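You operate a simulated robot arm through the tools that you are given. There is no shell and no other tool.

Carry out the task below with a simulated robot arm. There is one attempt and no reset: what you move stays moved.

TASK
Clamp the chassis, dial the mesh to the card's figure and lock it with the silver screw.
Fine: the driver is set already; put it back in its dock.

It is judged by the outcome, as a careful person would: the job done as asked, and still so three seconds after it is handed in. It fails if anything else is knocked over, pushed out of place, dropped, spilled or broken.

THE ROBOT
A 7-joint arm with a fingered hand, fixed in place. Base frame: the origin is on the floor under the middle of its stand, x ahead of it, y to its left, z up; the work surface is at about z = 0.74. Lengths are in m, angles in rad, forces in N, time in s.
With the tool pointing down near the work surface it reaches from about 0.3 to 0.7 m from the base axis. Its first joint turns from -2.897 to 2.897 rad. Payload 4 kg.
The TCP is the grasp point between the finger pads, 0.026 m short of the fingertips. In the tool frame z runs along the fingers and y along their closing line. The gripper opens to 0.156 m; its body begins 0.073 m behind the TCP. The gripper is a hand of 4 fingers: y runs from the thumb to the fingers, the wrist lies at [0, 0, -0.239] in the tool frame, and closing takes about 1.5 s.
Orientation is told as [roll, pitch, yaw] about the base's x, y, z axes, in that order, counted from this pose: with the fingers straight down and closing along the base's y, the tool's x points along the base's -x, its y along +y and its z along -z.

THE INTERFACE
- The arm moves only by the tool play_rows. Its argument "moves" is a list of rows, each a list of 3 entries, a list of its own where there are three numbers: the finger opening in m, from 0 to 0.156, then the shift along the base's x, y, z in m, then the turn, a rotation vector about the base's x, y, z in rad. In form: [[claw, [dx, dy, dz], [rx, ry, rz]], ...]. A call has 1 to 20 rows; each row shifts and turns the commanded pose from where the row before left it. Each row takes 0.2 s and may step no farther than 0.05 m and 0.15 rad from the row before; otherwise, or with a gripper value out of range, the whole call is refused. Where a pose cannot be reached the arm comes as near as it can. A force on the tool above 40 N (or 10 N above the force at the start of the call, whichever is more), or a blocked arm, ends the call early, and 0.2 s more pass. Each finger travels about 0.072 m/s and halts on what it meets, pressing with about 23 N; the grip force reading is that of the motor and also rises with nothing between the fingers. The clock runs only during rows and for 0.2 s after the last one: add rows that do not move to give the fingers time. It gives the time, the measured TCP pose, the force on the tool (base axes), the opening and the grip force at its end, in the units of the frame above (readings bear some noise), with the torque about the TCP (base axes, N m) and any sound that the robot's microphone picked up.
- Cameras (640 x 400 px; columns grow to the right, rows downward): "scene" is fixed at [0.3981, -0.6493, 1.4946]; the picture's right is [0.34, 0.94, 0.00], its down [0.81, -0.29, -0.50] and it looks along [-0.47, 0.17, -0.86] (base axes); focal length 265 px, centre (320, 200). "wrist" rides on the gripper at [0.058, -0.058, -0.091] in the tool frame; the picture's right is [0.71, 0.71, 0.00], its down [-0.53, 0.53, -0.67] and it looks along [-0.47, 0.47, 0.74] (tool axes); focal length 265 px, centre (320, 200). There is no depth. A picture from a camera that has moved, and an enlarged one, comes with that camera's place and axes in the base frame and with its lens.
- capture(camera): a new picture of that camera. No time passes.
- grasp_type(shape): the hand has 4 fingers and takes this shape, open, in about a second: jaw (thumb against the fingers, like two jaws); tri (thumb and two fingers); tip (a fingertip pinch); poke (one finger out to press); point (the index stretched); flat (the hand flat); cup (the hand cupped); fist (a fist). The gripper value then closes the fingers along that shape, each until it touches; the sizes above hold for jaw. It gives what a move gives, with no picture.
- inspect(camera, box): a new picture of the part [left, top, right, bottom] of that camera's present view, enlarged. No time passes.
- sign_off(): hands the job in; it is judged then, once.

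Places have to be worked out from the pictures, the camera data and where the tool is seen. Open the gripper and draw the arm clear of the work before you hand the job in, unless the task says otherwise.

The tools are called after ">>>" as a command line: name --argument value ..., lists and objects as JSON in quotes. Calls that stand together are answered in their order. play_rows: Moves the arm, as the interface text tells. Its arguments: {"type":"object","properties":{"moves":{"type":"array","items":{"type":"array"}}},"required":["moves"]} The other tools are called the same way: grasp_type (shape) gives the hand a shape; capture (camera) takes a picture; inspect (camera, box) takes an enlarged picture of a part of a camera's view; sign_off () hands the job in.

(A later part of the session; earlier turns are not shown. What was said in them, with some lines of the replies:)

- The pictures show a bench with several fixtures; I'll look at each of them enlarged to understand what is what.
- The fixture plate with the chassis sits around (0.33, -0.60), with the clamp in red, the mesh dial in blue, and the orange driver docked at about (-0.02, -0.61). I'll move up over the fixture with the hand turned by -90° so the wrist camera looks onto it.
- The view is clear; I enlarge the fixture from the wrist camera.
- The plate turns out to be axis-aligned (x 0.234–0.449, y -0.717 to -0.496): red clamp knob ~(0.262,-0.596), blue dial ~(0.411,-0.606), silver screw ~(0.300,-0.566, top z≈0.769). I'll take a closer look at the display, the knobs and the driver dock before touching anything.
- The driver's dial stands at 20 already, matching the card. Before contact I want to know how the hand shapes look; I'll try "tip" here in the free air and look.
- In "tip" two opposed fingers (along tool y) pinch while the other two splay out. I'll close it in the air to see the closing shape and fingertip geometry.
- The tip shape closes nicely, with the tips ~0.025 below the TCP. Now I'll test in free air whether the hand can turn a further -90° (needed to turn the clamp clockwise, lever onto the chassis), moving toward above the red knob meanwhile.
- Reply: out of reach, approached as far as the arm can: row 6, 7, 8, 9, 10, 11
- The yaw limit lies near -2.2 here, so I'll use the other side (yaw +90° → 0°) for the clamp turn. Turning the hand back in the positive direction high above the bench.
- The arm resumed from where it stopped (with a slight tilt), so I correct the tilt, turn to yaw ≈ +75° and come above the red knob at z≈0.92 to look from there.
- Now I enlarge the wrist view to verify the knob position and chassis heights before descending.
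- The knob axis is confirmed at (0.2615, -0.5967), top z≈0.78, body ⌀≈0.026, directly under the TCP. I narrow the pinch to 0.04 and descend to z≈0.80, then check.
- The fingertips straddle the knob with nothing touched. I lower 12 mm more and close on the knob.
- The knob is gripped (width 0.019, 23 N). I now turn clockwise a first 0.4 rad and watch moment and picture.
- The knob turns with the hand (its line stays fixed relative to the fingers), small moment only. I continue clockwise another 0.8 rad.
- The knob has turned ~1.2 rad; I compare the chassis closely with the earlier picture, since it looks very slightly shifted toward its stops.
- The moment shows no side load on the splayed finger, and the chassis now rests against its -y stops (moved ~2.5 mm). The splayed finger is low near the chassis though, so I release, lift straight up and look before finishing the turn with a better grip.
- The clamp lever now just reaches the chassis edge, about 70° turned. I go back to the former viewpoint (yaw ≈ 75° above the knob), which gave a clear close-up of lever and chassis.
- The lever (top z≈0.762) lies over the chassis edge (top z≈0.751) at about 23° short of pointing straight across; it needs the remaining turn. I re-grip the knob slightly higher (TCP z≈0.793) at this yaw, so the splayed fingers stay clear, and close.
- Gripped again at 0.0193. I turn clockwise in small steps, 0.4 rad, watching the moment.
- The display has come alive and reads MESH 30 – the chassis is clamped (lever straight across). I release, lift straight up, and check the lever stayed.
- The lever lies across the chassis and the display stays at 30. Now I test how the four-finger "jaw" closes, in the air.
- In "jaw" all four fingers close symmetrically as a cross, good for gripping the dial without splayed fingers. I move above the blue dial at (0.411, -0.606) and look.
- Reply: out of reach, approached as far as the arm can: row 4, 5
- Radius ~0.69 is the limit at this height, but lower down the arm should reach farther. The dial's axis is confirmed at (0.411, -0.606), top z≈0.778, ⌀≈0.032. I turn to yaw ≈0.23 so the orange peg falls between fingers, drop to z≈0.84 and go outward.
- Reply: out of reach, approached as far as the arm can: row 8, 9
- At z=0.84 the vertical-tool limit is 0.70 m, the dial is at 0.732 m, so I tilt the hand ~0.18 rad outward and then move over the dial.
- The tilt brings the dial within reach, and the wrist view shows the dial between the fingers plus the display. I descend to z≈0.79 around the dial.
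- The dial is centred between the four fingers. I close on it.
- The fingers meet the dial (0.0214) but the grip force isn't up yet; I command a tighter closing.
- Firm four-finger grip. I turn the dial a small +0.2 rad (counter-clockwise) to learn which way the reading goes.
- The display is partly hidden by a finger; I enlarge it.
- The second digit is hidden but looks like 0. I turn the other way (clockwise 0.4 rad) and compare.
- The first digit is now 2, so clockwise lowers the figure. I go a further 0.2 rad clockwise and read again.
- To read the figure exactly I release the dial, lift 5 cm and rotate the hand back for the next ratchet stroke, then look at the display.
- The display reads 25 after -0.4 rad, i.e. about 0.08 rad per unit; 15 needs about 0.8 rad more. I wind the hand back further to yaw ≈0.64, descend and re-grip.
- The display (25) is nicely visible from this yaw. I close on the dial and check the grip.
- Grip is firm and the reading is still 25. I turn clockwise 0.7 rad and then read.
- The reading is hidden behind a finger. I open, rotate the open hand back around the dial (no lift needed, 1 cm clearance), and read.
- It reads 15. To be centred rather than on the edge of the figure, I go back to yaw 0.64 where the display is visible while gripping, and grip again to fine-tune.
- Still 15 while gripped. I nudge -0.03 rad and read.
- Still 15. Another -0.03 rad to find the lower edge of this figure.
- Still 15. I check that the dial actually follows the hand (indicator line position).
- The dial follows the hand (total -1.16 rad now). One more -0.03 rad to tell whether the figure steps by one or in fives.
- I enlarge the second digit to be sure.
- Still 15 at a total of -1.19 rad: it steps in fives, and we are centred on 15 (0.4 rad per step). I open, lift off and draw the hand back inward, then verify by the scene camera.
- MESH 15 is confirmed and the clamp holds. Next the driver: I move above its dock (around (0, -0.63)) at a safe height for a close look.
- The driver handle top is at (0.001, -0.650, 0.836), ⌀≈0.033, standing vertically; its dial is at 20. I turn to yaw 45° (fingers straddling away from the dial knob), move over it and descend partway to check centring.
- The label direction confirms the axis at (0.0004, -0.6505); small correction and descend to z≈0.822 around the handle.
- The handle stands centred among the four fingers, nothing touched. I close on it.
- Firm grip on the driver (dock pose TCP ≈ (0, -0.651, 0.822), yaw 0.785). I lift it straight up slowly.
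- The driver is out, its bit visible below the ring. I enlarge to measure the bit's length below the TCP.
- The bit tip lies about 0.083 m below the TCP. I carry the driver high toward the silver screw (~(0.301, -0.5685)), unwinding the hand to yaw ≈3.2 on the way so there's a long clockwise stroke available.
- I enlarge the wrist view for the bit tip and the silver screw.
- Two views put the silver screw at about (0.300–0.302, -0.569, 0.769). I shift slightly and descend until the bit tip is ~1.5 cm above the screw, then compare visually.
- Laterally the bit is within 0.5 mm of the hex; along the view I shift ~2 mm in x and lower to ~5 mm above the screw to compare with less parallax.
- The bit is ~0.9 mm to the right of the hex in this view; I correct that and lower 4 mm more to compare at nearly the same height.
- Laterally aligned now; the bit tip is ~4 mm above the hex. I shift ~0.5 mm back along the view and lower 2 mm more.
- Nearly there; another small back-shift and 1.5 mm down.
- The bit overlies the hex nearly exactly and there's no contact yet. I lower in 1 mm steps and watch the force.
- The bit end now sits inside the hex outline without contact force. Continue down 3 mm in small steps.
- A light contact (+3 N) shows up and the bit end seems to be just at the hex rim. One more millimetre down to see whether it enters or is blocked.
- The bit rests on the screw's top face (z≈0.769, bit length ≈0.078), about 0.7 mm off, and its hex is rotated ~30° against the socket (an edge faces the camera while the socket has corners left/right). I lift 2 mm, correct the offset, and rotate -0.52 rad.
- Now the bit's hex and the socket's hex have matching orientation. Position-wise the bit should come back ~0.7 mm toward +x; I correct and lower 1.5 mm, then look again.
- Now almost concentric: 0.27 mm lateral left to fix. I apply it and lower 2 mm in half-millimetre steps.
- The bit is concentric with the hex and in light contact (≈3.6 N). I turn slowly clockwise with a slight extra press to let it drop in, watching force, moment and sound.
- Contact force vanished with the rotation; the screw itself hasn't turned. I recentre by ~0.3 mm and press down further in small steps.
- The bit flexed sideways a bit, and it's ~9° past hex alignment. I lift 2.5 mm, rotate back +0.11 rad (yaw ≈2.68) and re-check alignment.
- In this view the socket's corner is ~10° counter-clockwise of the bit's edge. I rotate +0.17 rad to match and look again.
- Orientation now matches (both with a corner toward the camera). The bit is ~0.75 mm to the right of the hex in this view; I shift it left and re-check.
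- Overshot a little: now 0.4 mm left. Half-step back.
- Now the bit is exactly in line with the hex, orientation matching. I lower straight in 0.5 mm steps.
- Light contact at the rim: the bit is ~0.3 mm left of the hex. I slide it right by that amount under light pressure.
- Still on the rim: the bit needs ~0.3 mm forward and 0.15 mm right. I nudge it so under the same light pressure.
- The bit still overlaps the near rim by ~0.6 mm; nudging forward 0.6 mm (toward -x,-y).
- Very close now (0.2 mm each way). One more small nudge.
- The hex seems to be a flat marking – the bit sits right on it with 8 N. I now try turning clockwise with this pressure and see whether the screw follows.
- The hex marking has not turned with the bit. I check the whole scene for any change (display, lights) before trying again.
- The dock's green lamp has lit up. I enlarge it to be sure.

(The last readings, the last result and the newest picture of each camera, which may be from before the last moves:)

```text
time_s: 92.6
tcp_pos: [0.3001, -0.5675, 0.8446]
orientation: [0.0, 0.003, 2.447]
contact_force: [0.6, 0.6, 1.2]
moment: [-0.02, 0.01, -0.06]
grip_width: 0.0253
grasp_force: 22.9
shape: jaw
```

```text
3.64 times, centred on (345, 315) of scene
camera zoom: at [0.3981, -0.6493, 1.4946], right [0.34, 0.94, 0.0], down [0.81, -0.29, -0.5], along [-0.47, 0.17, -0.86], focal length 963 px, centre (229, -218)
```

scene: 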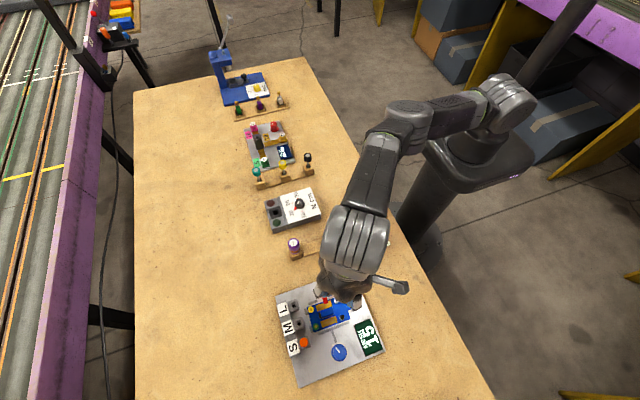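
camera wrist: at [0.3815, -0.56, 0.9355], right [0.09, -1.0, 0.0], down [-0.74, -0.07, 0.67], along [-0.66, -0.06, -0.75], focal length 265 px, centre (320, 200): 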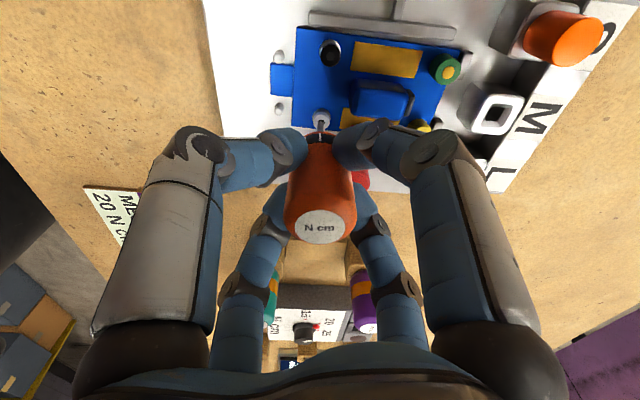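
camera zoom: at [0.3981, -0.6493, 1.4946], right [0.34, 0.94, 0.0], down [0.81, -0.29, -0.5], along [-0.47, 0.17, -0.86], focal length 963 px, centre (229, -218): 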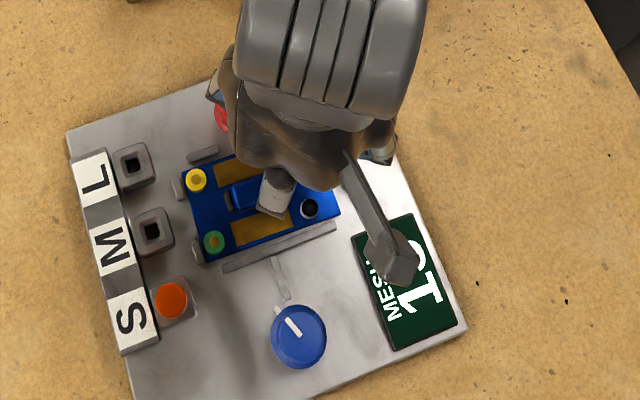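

The green lamp is lit (torque reached, it seems). I lift the driver off the screw by 3 cm and check whether the lamp and the figure stay.

>>> play_rows --moves '[[0.012, [0, 0, 0.003], [0, 0, 0]], [0.012, [0, 0, 0.007], [0, 0, 0]], [0.012, [0, 0, 0.02], [0, 0, 0]], [0.012, [0, 0, 0], [0, 0, 0]]]'

>>> inspect --camera "scene" --box '[255, 185, 325, 240]'

>>> inspect --camera "wrist" --box '[280, 60, 380, 140]'

```text
time_s: 93.6
tcp_pos: [0.3011, -0.568, 0.8746]
orientation: [0.0, 0.003, 2.45]
contact_force: [-0.3, 0.0, -0.9]
moment: [-0.02, 0.02, 0.0]
grip_width: 0.0253
grasp_force: 22.8
shape: jaw
```

```text
7.27 times, centred on (290, 212) of scene
camera zoom: at [0.3981, -0.6493, 1.4946], right [0.34, 0.94, 0.0], down [0.81, -0.29, -0.5], along [-0.47, 0.17, -0.86], focal length 1927 px, centre (538, 109)
```

zoom: 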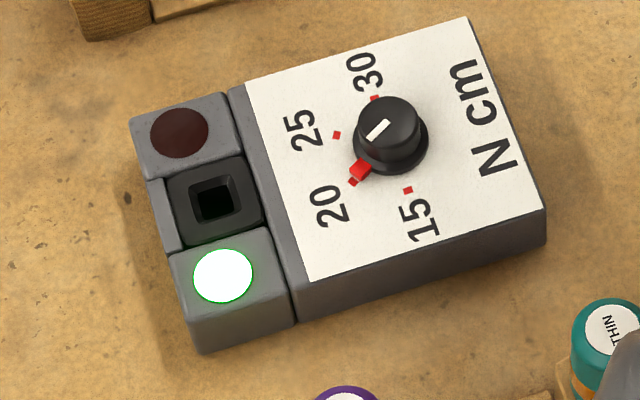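

```text
5.00 times, centred on (330, 100) of wrist
camera zoom: at [0.3816, -0.5612, 0.966], right [0.09, -1.0, 0.0], down [-0.74, -0.07, 0.67], along [-0.66, -0.06, -0.75], focal length 1327 px, centre (270, 700)
```

zoom: 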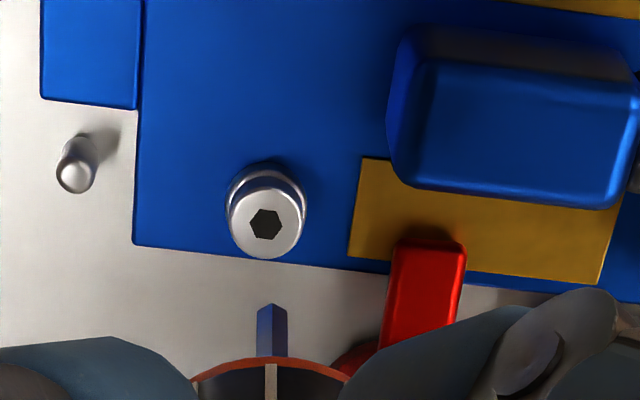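

The lamp stays green after lifting. I check the screw's hex orientation and head more closely.

>>> inspect --camera "wrist" --box '[305, 90, 345, 120]'

>>> inspect --camera "scene" --box '[310, 270, 370, 320]'

```text
13.33 times, centred on (325, 105) of wrist
camera zoom: at [0.3816, -0.5612, 0.966], right [0.09, -1.0, 0.0], down [-0.74, -0.07, 0.67], along [-0.66, -0.06, -0.75], focal length 3539 px, centre (253, 1467)
```

zoom: 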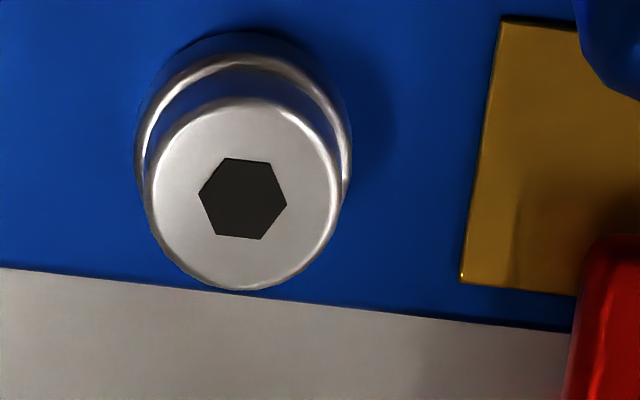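

```text
8.00 times, centred on (340, 295) of scene
camera zoom: at [0.3981, -0.6493, 1.4946], right [0.34, 0.94, 0.0], down [0.81, -0.29, -0.5], along [-0.47, 0.17, -0.86], focal length 2119 px, centre (160, -560)
```

zoom: 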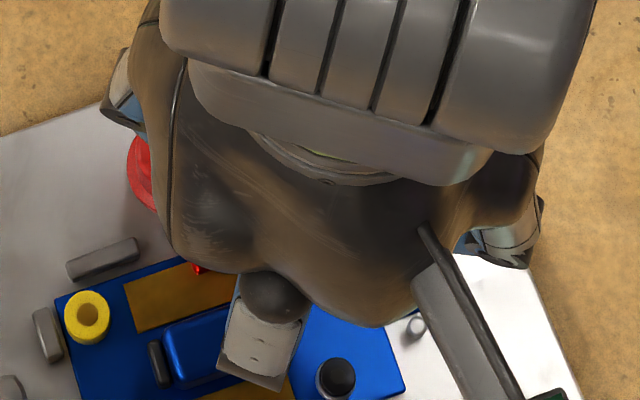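

Lamp latched green and the bit is unchanged in the hand, so the screw is torqued. I raise the driver and carry it back above its dock, returning to the pick-up yaw 0.785.

>>> play_rows --moves '[[0.012, [0, 0, 0.035], [0, 0, 0]], [0.012, [0, 0, 0.04], [0, 0, 0]], [0.012, [-0.0215, -0.006, 0], [0, 0, -0.119]], [0.012, [-0.0215, -0.006, 0], [0, 0, -0.119]], [0.012, [-0.0215, -0.006, 0], [0, 0, -0.119]], [0.012, [-0.0215, -0.006, 0], [0, 0, -0.119]], [0.012, [-0.0215, -0.006, 0], [0, 0, -0.119]], [0.012, [-0.0215, -0.006, 0], [0, 0, -0.119]], [0.012, [-0.0215, -0.006, 0], [0, 0, -0.119]], [0.012, [-0.0215, -0.006, 0], [0, 0, -0.119]], [0.012, [-0.0215, -0.006, 0], [0, 0, -0.119]], [0.012, [-0.0215, -0.006, 0], [0, 0, -0.119]], [0.012, [-0.0215, -0.006, 0], [0, 0, -0.119]], [0.012, [-0.0215, -0.006, 0], [0, 0, -0.119]], [0.012, [-0.0215, -0.006, 0], [0, 0, -0.119]], [0.012, [-0.0215, -0.006, 0], [0, 0, -0.119]], [0.012, [0, 0, 0], [0, 0, 0]]]'

>>> capture --camera "wrist"

>>> inspect --camera "scene" --box '[305, 270, 385, 370]'

>>> inspect --camera "scene" --box '[255, 160, 325, 240]'

```text
time_s: 97.2
tcp_pos: [-0.0015, -0.6539, 0.9515]
orientation: [0.001, 0.002, 0.782]
contact_force: [-0.4, 0.5, -1.7]
moment: [-0.02, -0.01, -0.03]
grip_width: 0.0256
grasp_force: 23.0
shape: jaw
```

```text
taken
camera wrist: at [-0.0003, -0.7356, 1.0419], right [-1.0, 0.0, 0.0], down [0.0, 0.75, 0.67], along [0.0, 0.67, -0.75], focal length 265 px, centre (320, 200)
```

wrist: 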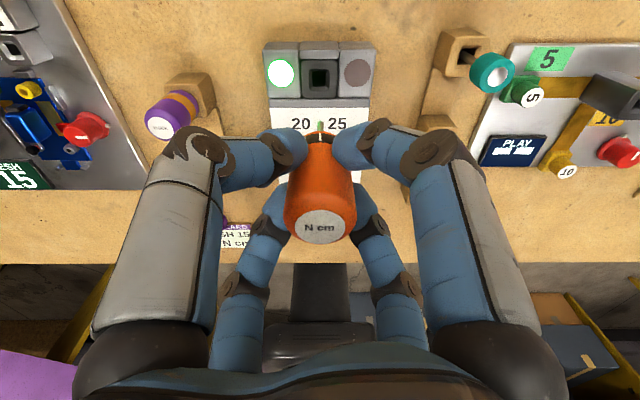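

```text
4.00 times, centred on (345, 320) of scene
camera zoom: at [0.3981, -0.6493, 1.4946], right [0.34, 0.94, 0.0], down [0.81, -0.29, -0.5], along [-0.47, 0.17, -0.86], focal length 1060 px, centre (220, -280)
```

zoom: 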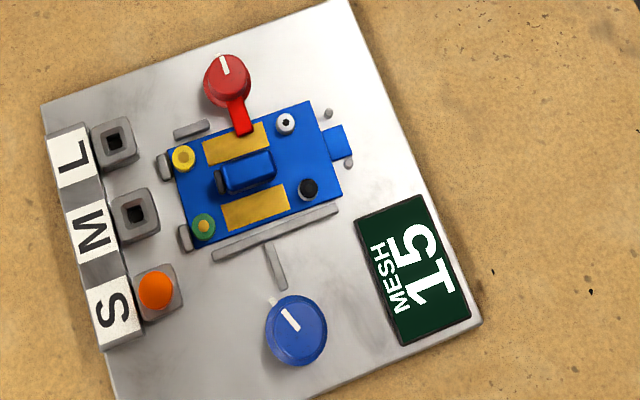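

```text
5.00 times, centred on (290, 200) of scene
camera zoom: at [0.3981, -0.6493, 1.4946], right [0.34, 0.94, 0.0], down [0.81, -0.29, -0.5], along [-0.47, 0.17, -0.86], focal length 1324 px, centre (470, 200)
```

zoom: 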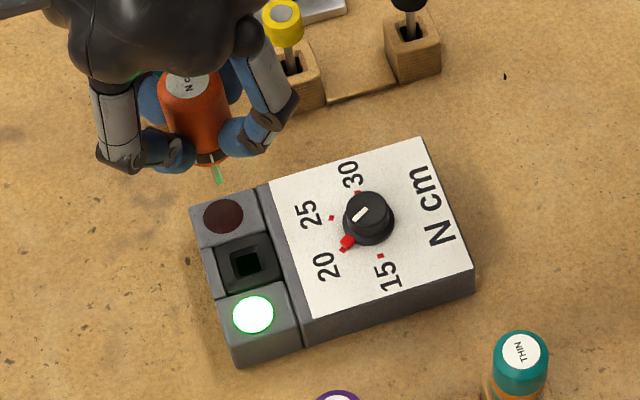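

Display still 15, lamp green, chassis unchanged. Comparing camera poses with the pick-up, I need about (+0.6, +1.3) mm; I correct and lower until the bit is ~1 cm above the dock hole.

>>> play_rows --moves '[[0.012, [0.0006, 0.0013, -0.02], [0, 0, 0]], [0.012, [0, 0, -0.03], [0, 0, 0]], [0.012, [0, 0, -0.03], [0, 0, 0]], [0.012, [0, 0, 0], [0, 0, 0]], [0.012, [0, 0, 0], [0, 0, 0]]]'

>>> inspect --camera "wrist" --box '[270, 60, 370, 150]'

>>> inspect --camera "scene" --box '[255, 170, 315, 230]'

```text
time_s: 98.4
tcp_pos: [-0.0013, -0.6501, 0.8689]
orientation: [0.0, 0.001, 0.784]
contact_force: [0.4, -0.4, -1.2]
moment: [-0.02, -0.01, 0.01]
grip_width: 0.0251
grasp_force: 23.3
shape: jaw
```

```text
4.44 times, centred on (320, 105) of wrist
camera zoom: at [0.0001, -0.7322, 0.9612], right [-1.0, 0.0, 0.0], down [0.0, 0.75, 0.67], along [0.0, 0.67, -0.75], focal length 1180 px, centre (320, 622)
```

zoom: 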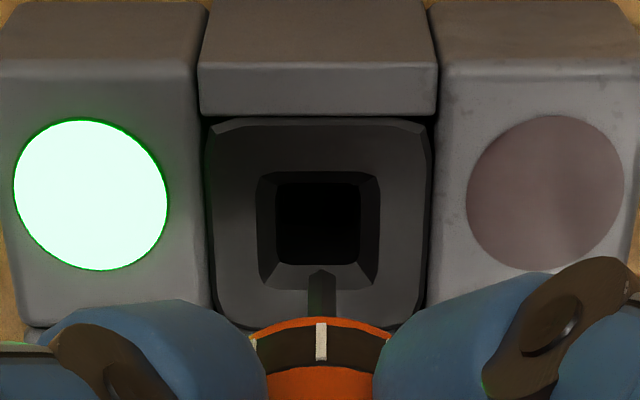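

```text
6.67 times, centred on (285, 200) of scene
camera zoom: at [0.3981, -0.6493, 1.4946], right [0.34, 0.94, 0.0], down [0.81, -0.29, -0.5], along [-0.47, 0.17, -0.86], focal length 1766 px, centre (553, 200)
```

zoom: 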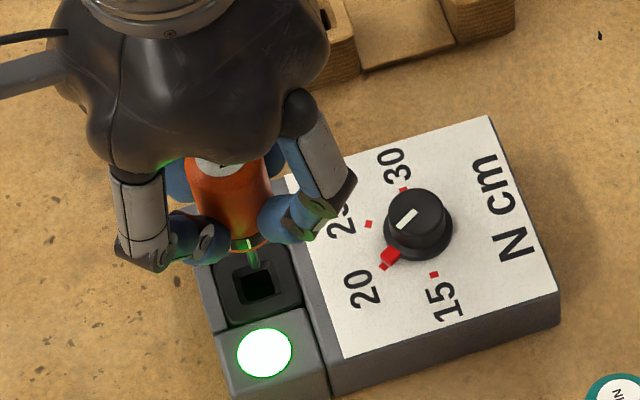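

The bit is over the square hole (about 13 mm wide), centred within ~1 mm. I shift y by -1 mm and lower slowly toward the pick-up height, watching the force.

>>> play_rows --moves '[[0.012, [0.0002, -0.001, -0.01], [0, 0, 0]], [0.012, [0, 0, -0.01], [0, 0, 0]], [0.012, [0, 0, -0.01], [0, 0, 0]], [0.012, [0, 0, -0.008], [0, 0, 0]], [0.012, [0, 0, -0.004], [0, 0, 0]], [0.012, [0, 0, 0], [0, 0, 0]]]'

>>> capture --camera "wrist"

>>> inspect --camera "scene" --box '[255, 170, 315, 230]'

```text
time_s: 99.8
tcp_pos: [0.0005, -0.6509, 0.8273]
orientation: [0.001, 0.002, 0.784]
contact_force: [-0.7, 0.0, -1.5]
moment: [0.01, -0.02, 0.0]
grip_width: 0.0253
grasp_force: 23.0
shape: jaw
```

```text
taken
camera wrist: at [-0.0006, -0.7338, 0.9185], right [-1.0, 0.0, 0.0], down [0.0, 0.74, 0.67], along [0.0, 0.67, -0.74], focal length 265 px, centre (320, 200)
```

wrist: 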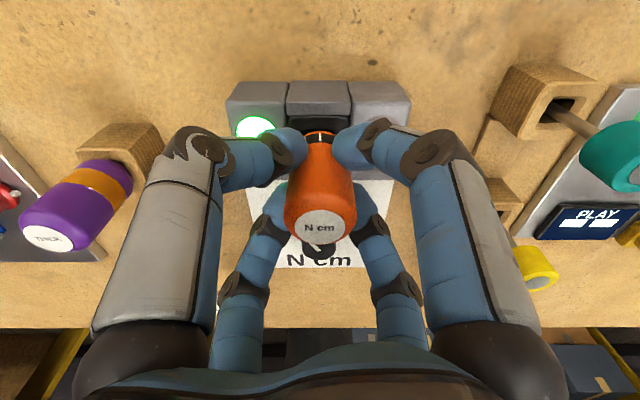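

```text
6.67 times, centred on (285, 200) of scene
camera zoom: at [0.3981, -0.6493, 1.4946], right [0.34, 0.94, 0.0], down [0.81, -0.29, -0.5], along [-0.47, 0.17, -0.86], focal length 1766 px, centre (553, 200)
```

zoom: 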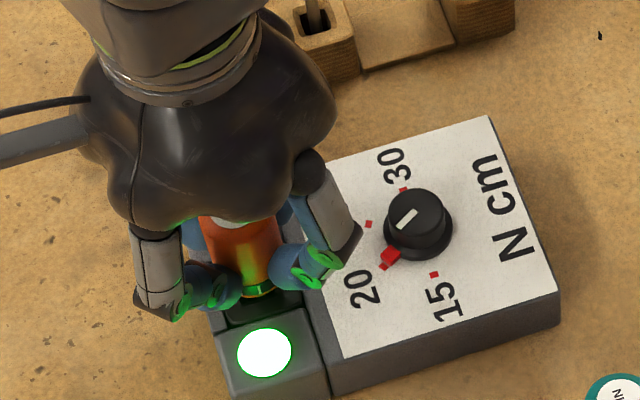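

No contact yet; about 4.7 mm above the pick-up height (by camera height). Lowering in 1 mm steps.

>>> play_rows --moves '[[0.012, [0.0005, 0, -0.001], [0, 0, 0]], [0.012, [0, 0, -0.001], [0, 0, 0]], [0.012, [0, 0, -0.001], [0, 0, 0]], [0.012, [0, 0, -0.001], [0, 0, 0]], [0.012, [0, 0, 0], [0, 0, 0]]]'

>>> inspect --camera "wrist" --box '[270, 80, 370, 170]'

```text
time_s: 101.0
tcp_pos: [0.0001, -0.6515, 0.8231]
orientation: [0.001, 0.001, 0.784]
contact_force: [-0.7, -0.3, -2.4]
moment: [0.01, 0.0, 0.02]
grip_width: 0.0251
grasp_force: 23.3
shape: jaw
```

```text
4.44 times, centred on (320, 125) of wrist
camera zoom: at [0.0007, -0.7339, 0.9146], right [-1.0, 0.0, 0.0], down [0.0, 0.75, 0.67], along [0.0, 0.67, -0.75], focal length 1180 px, centre (320, 533)
```

zoom: 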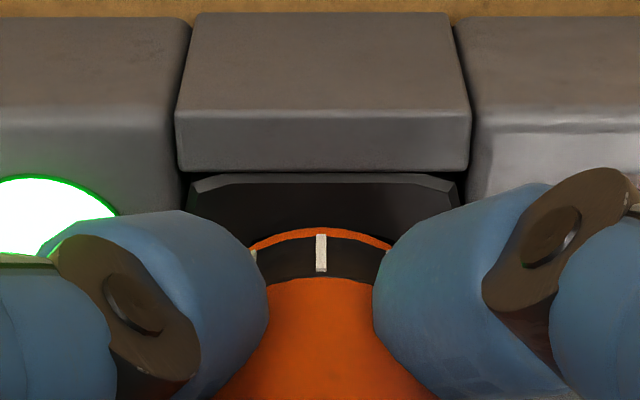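

Almost at the pick-up height, still no contact. Two more half-millimetre steps.

>>> play_rows --moves '[[0.012, [0, 0, -0.0005], [0, 0, 0]], [0.012, [0, 0, -0.0005], [0, 0, 0]], [0.012, [0, 0, 0], [0, 0, 0]]]'

```text
time_s: 101.8
tcp_pos: [0.0007, -0.6513, 0.8222]
orientation: [-0.001, 0.001, 0.785]
contact_force: [0.4, -0.4, -1.4]
moment: [-0.02, -0.02, 0.0]
grip_width: 0.0252
grasp_force: 23.0
shape: jaw
```

>>> play_rows --moves '[[0.012, [0, 0, -0.0005], [0, 0, 0]], [0.012, [0, 0, -0.0005], [0, 0, 0]], [0.012, [0, 0, 0], [0, 0, 0]]]'

>>> inspect --camera "wrist" --box '[270, 80, 370, 170]'

```text
time_s: 102.6
tcp_pos: [0.0007, -0.6517, 0.8205]
orientation: [0.0, 0.002, 0.785]
contact_force: [-0.4, 0.3, 3.5]
moment: [0.01, -0.04, 0.01]
grip_width: 0.0252
grasp_force: 23.5
shape: jaw
```

```text
4.44 times, centred on (320, 125) of wrist
camera zoom: at [0.0005, -0.7337, 0.9128], right [-1.0, 0.0, 0.0], down [0.0, 0.75, 0.67], along [0.0, 0.67, -0.75], focal length 1180 px, centre (320, 533)
```

zoom: 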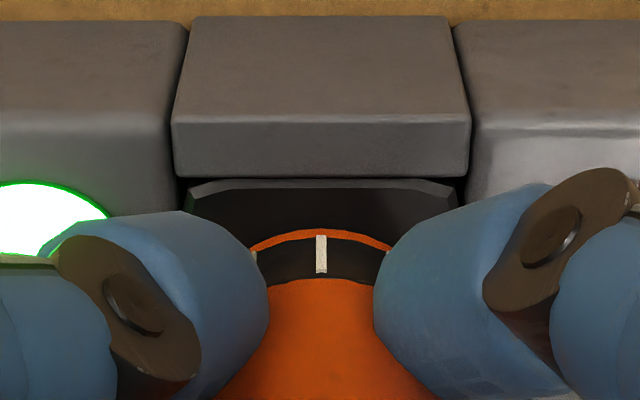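

The driver is seated (5 N contact at the original height). I open the hand gently.

>>> play_rows --moves '[[0.03, [0, 0, 0.0005], [0, 0, 0]], [0.045, [0, 0, 0], [0, 0, 0]], [0.06, [0, 0, 0], [0, 0, 0]], [0.072, [0, 0, 0], [0, 0, 0]], [0.072, [0, 0, 0], [0, 0, 0]], [0.072, [0, 0, 0], [0, 0, 0]]]'

>>> capture --camera "wrist"

>>> inspect --camera "scene" --box '[255, 170, 325, 240]'

```text
time_s: 104.0
tcp_pos: [0.0017, -0.6503, 0.8221]
orientation: [-0.001, 0.002, 0.784]
contact_force: [-0.3, -0.3, 0.2]
moment: [-0.02, 0.0, 0.0]
grip_width: 0.0717
grasp_force: 0.0
shape: jaw
```

```text
taken
camera wrist: at [0.0008, -0.7334, 0.9127], right [-1.0, 0.0, 0.0], down [0.0, 0.75, 0.67], along [0.0, 0.67, -0.75], focal length 265 px, centre (320, 200)
```

wrist: 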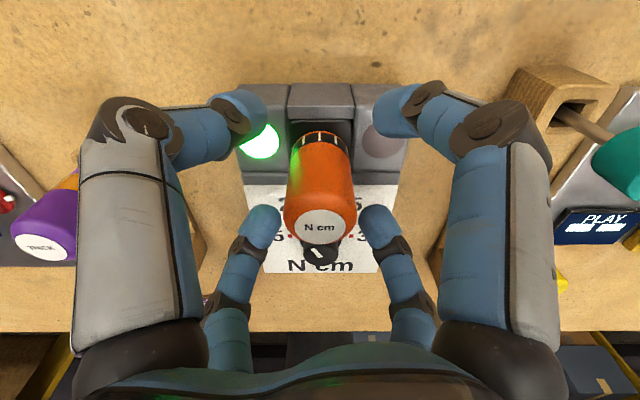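

```text
5.71 times, centred on (290, 205) of scene
camera zoom: at [0.3981, -0.6493, 1.4946], right [0.34, 0.94, 0.0], down [0.81, -0.29, -0.5], along [-0.47, 0.17, -0.86], focal length 1514 px, centre (491, 171)
```

zoom: 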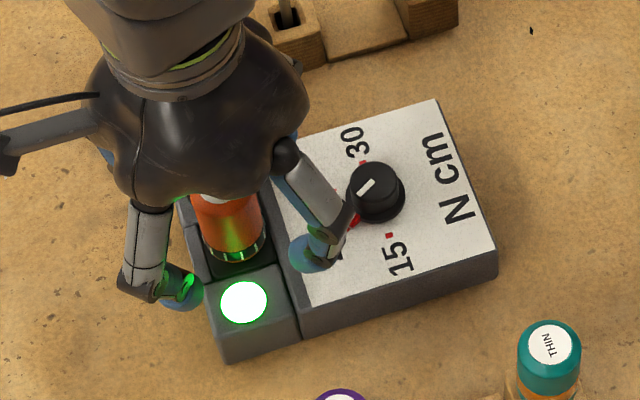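

The driver stands upright in its dock. I lift the hand straight up, then draw it away toward the start pose.

>>> play_rows --moves '[[0.072, [0, 0, 0.015], [0, 0, 0]], [0.075, [0, 0, 0.025], [0, 0, 0]], [0.075, [0, 0, 0.04], [0, 0, 0]], [0.075, [0, 0, 0.045], [0, 0, 0]], [0.1, [0, 0, 0.045], [0, 0, 0]], [0.12, [0.005, 0.03, 0.04], [0, 0, 0]], [0.15, [0.01, 0.045, 0.04], [0, 0, 0]], [0.156, [0.01, 0.045, 0.02], [0, 0, 0]], [0.156, [0.01, 0.045, 0], [0, 0, 0]], [0.156, [0, 0.02, 0], [0, 0, 0]], [0.156, [0, 0, 0], [0, 0, 0]]]'

>>> capture --camera "scene"

>>> inspect --camera "scene" --box '[255, 185, 325, 240]'

>>> inspect --camera "scene" --box '[305, 270, 385, 370]'

```text
refused: row 6 steps farther than a row can; nothing moved
```

```text
taken
```

scene: 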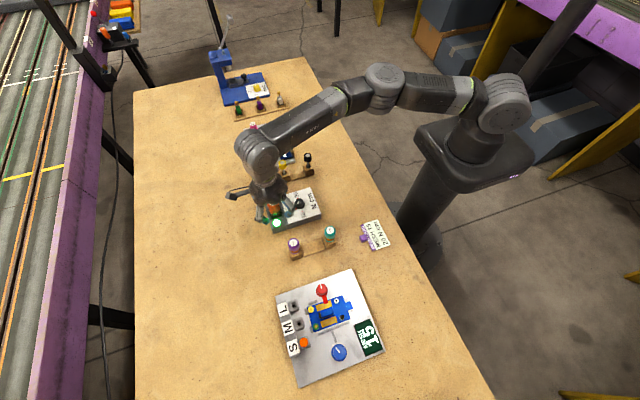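

```text
7.27 times, centred on (290, 212) of scene
camera zoom: at [0.3981, -0.6493, 1.4946], right [0.34, 0.94, 0.0], down [0.81, -0.29, -0.5], along [-0.47, 0.17, -0.86], focal length 1927 px, centre (538, 109)
```

zoom: 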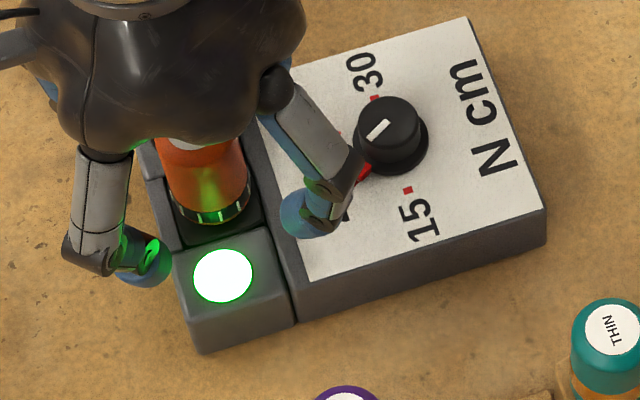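

```text
4.00 times, centred on (345, 320) of scene
camera zoom: at [0.3981, -0.6493, 1.4946], right [0.34, 0.94, 0.0], down [0.81, -0.29, -0.5], along [-0.47, 0.17, -0.86], focal length 1060 px, centre (220, -280)
```

zoom: 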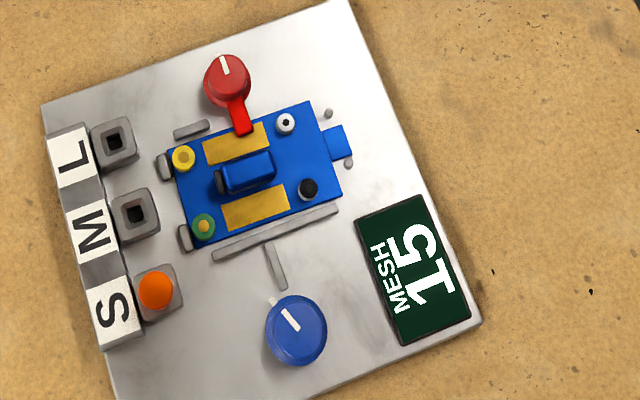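

The call was refused because one diagonal step was too long; nothing moved. I repeat it with shorter steps.

>>> play_rows --moves '[[0.072, [0, 0, 0.015], [0, 0, 0]], [0.075, [0, 0, 0.025], [0, 0, 0]], [0.075, [0, 0, 0.04], [0, 0, 0]], [0.075, [0, 0, 0.04], [0, 0, 0]], [0.1, [0, 0, 0.04], [0, 0, 0]], [0.12, [0.005, 0.025, 0.03], [0, 0, 0]], [0.15, [0.005, 0.03, 0.03], [0, 0, 0]], [0.156, [0.01, 0.035, 0.02], [0, 0, 0]], [0.156, [0.01, 0.04, 0], [0, 0, 0]], [0.156, [0.01, 0.04, 0], [0, 0, 0]], [0.156, [0, 0.02, 0], [0, 0, 0]], [0.156, [0, 0, 0], [0, 0, 0]]]'

>>> capture --camera "scene"

>>> inspect --camera "scene" --box '[255, 185, 325, 240]'

>>> inspect --camera "scene" --box '[305, 270, 385, 370]'

```text
time_s: 106.6
tcp_pos: [0.0404, -0.4625, 1.0616]
orientation: [0.0, 0.002, 0.783]
contact_force: [-0.3, -0.3, -0.6]
moment: [-0.02, 0.02, -0.03]
grip_width: 0.156
grasp_force: 0.0
shape: jaw
```

```text
taken
```

scene: 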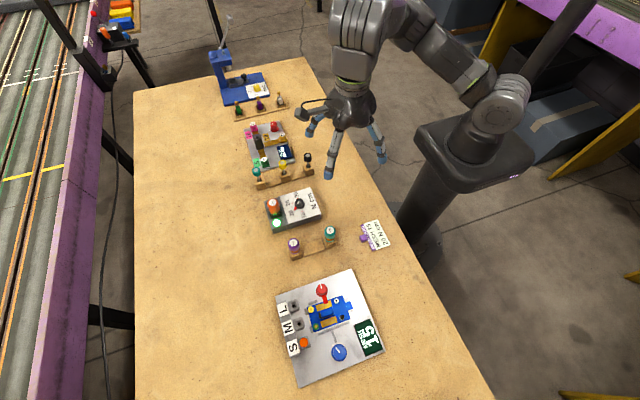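

```text
7.27 times, centred on (290, 212) of scene
camera zoom: at [0.3981, -0.6493, 1.4946], right [0.34, 0.94, 0.0], down [0.81, -0.29, -0.5], along [-0.47, 0.17, -0.86], focal length 1927 px, centre (538, 109)
```

zoom: 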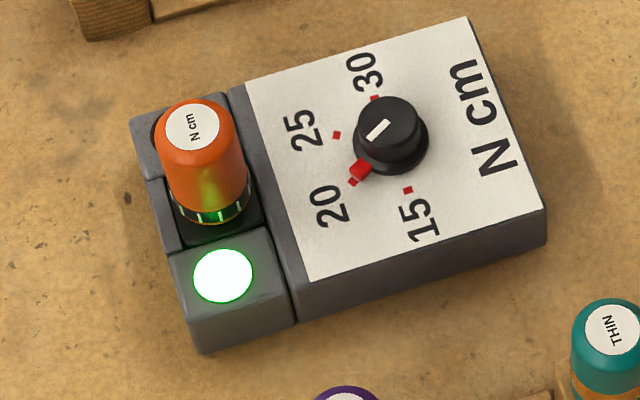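

```text
4.00 times, centred on (345, 320) of scene
camera zoom: at [0.3981, -0.6493, 1.4946], right [0.34, 0.94, 0.0], down [0.81, -0.29, -0.5], along [-0.47, 0.17, -0.86], focal length 1060 px, centre (220, -280)
```

zoom: 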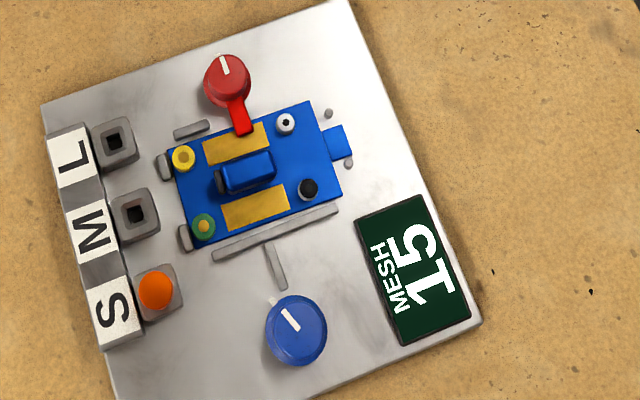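

Everything checks out: lever across the chassis, display at MESH 15, the dock's green lamp lit after the silver screw was torqued, driver back upright in its dock with the dial still at 20, and the hand is open and clear. I hand the job in.

>>> sign_off

```text
The job is handed in.
```

I clamped the chassis, dialled the mesh to the card's figure of 15, torqued the silver screw, and put the driver back in its dock. The job is handed in.

- **Clamp:** the red lever lies across the chassis. While turning it, the chassis slid about 2.5 mm against its end stops and stayed there.
- **Mesh:** the display reads 15.
- **Silver screw:** I pressed the bit onto the screw and turned it about 0.4 rad clockwise. When I next looked at the dock, its green lamp was lit, and it stayed on after I lifted the driver. I took that lamp as the torque confirmation. I heard no click and did not see the screw head turn, so the lamp is the only evidence that the screw is locked.
- **Driver:** it stands upright in its dock with the dial still at 20 N cm, and nothing else was disturbed.
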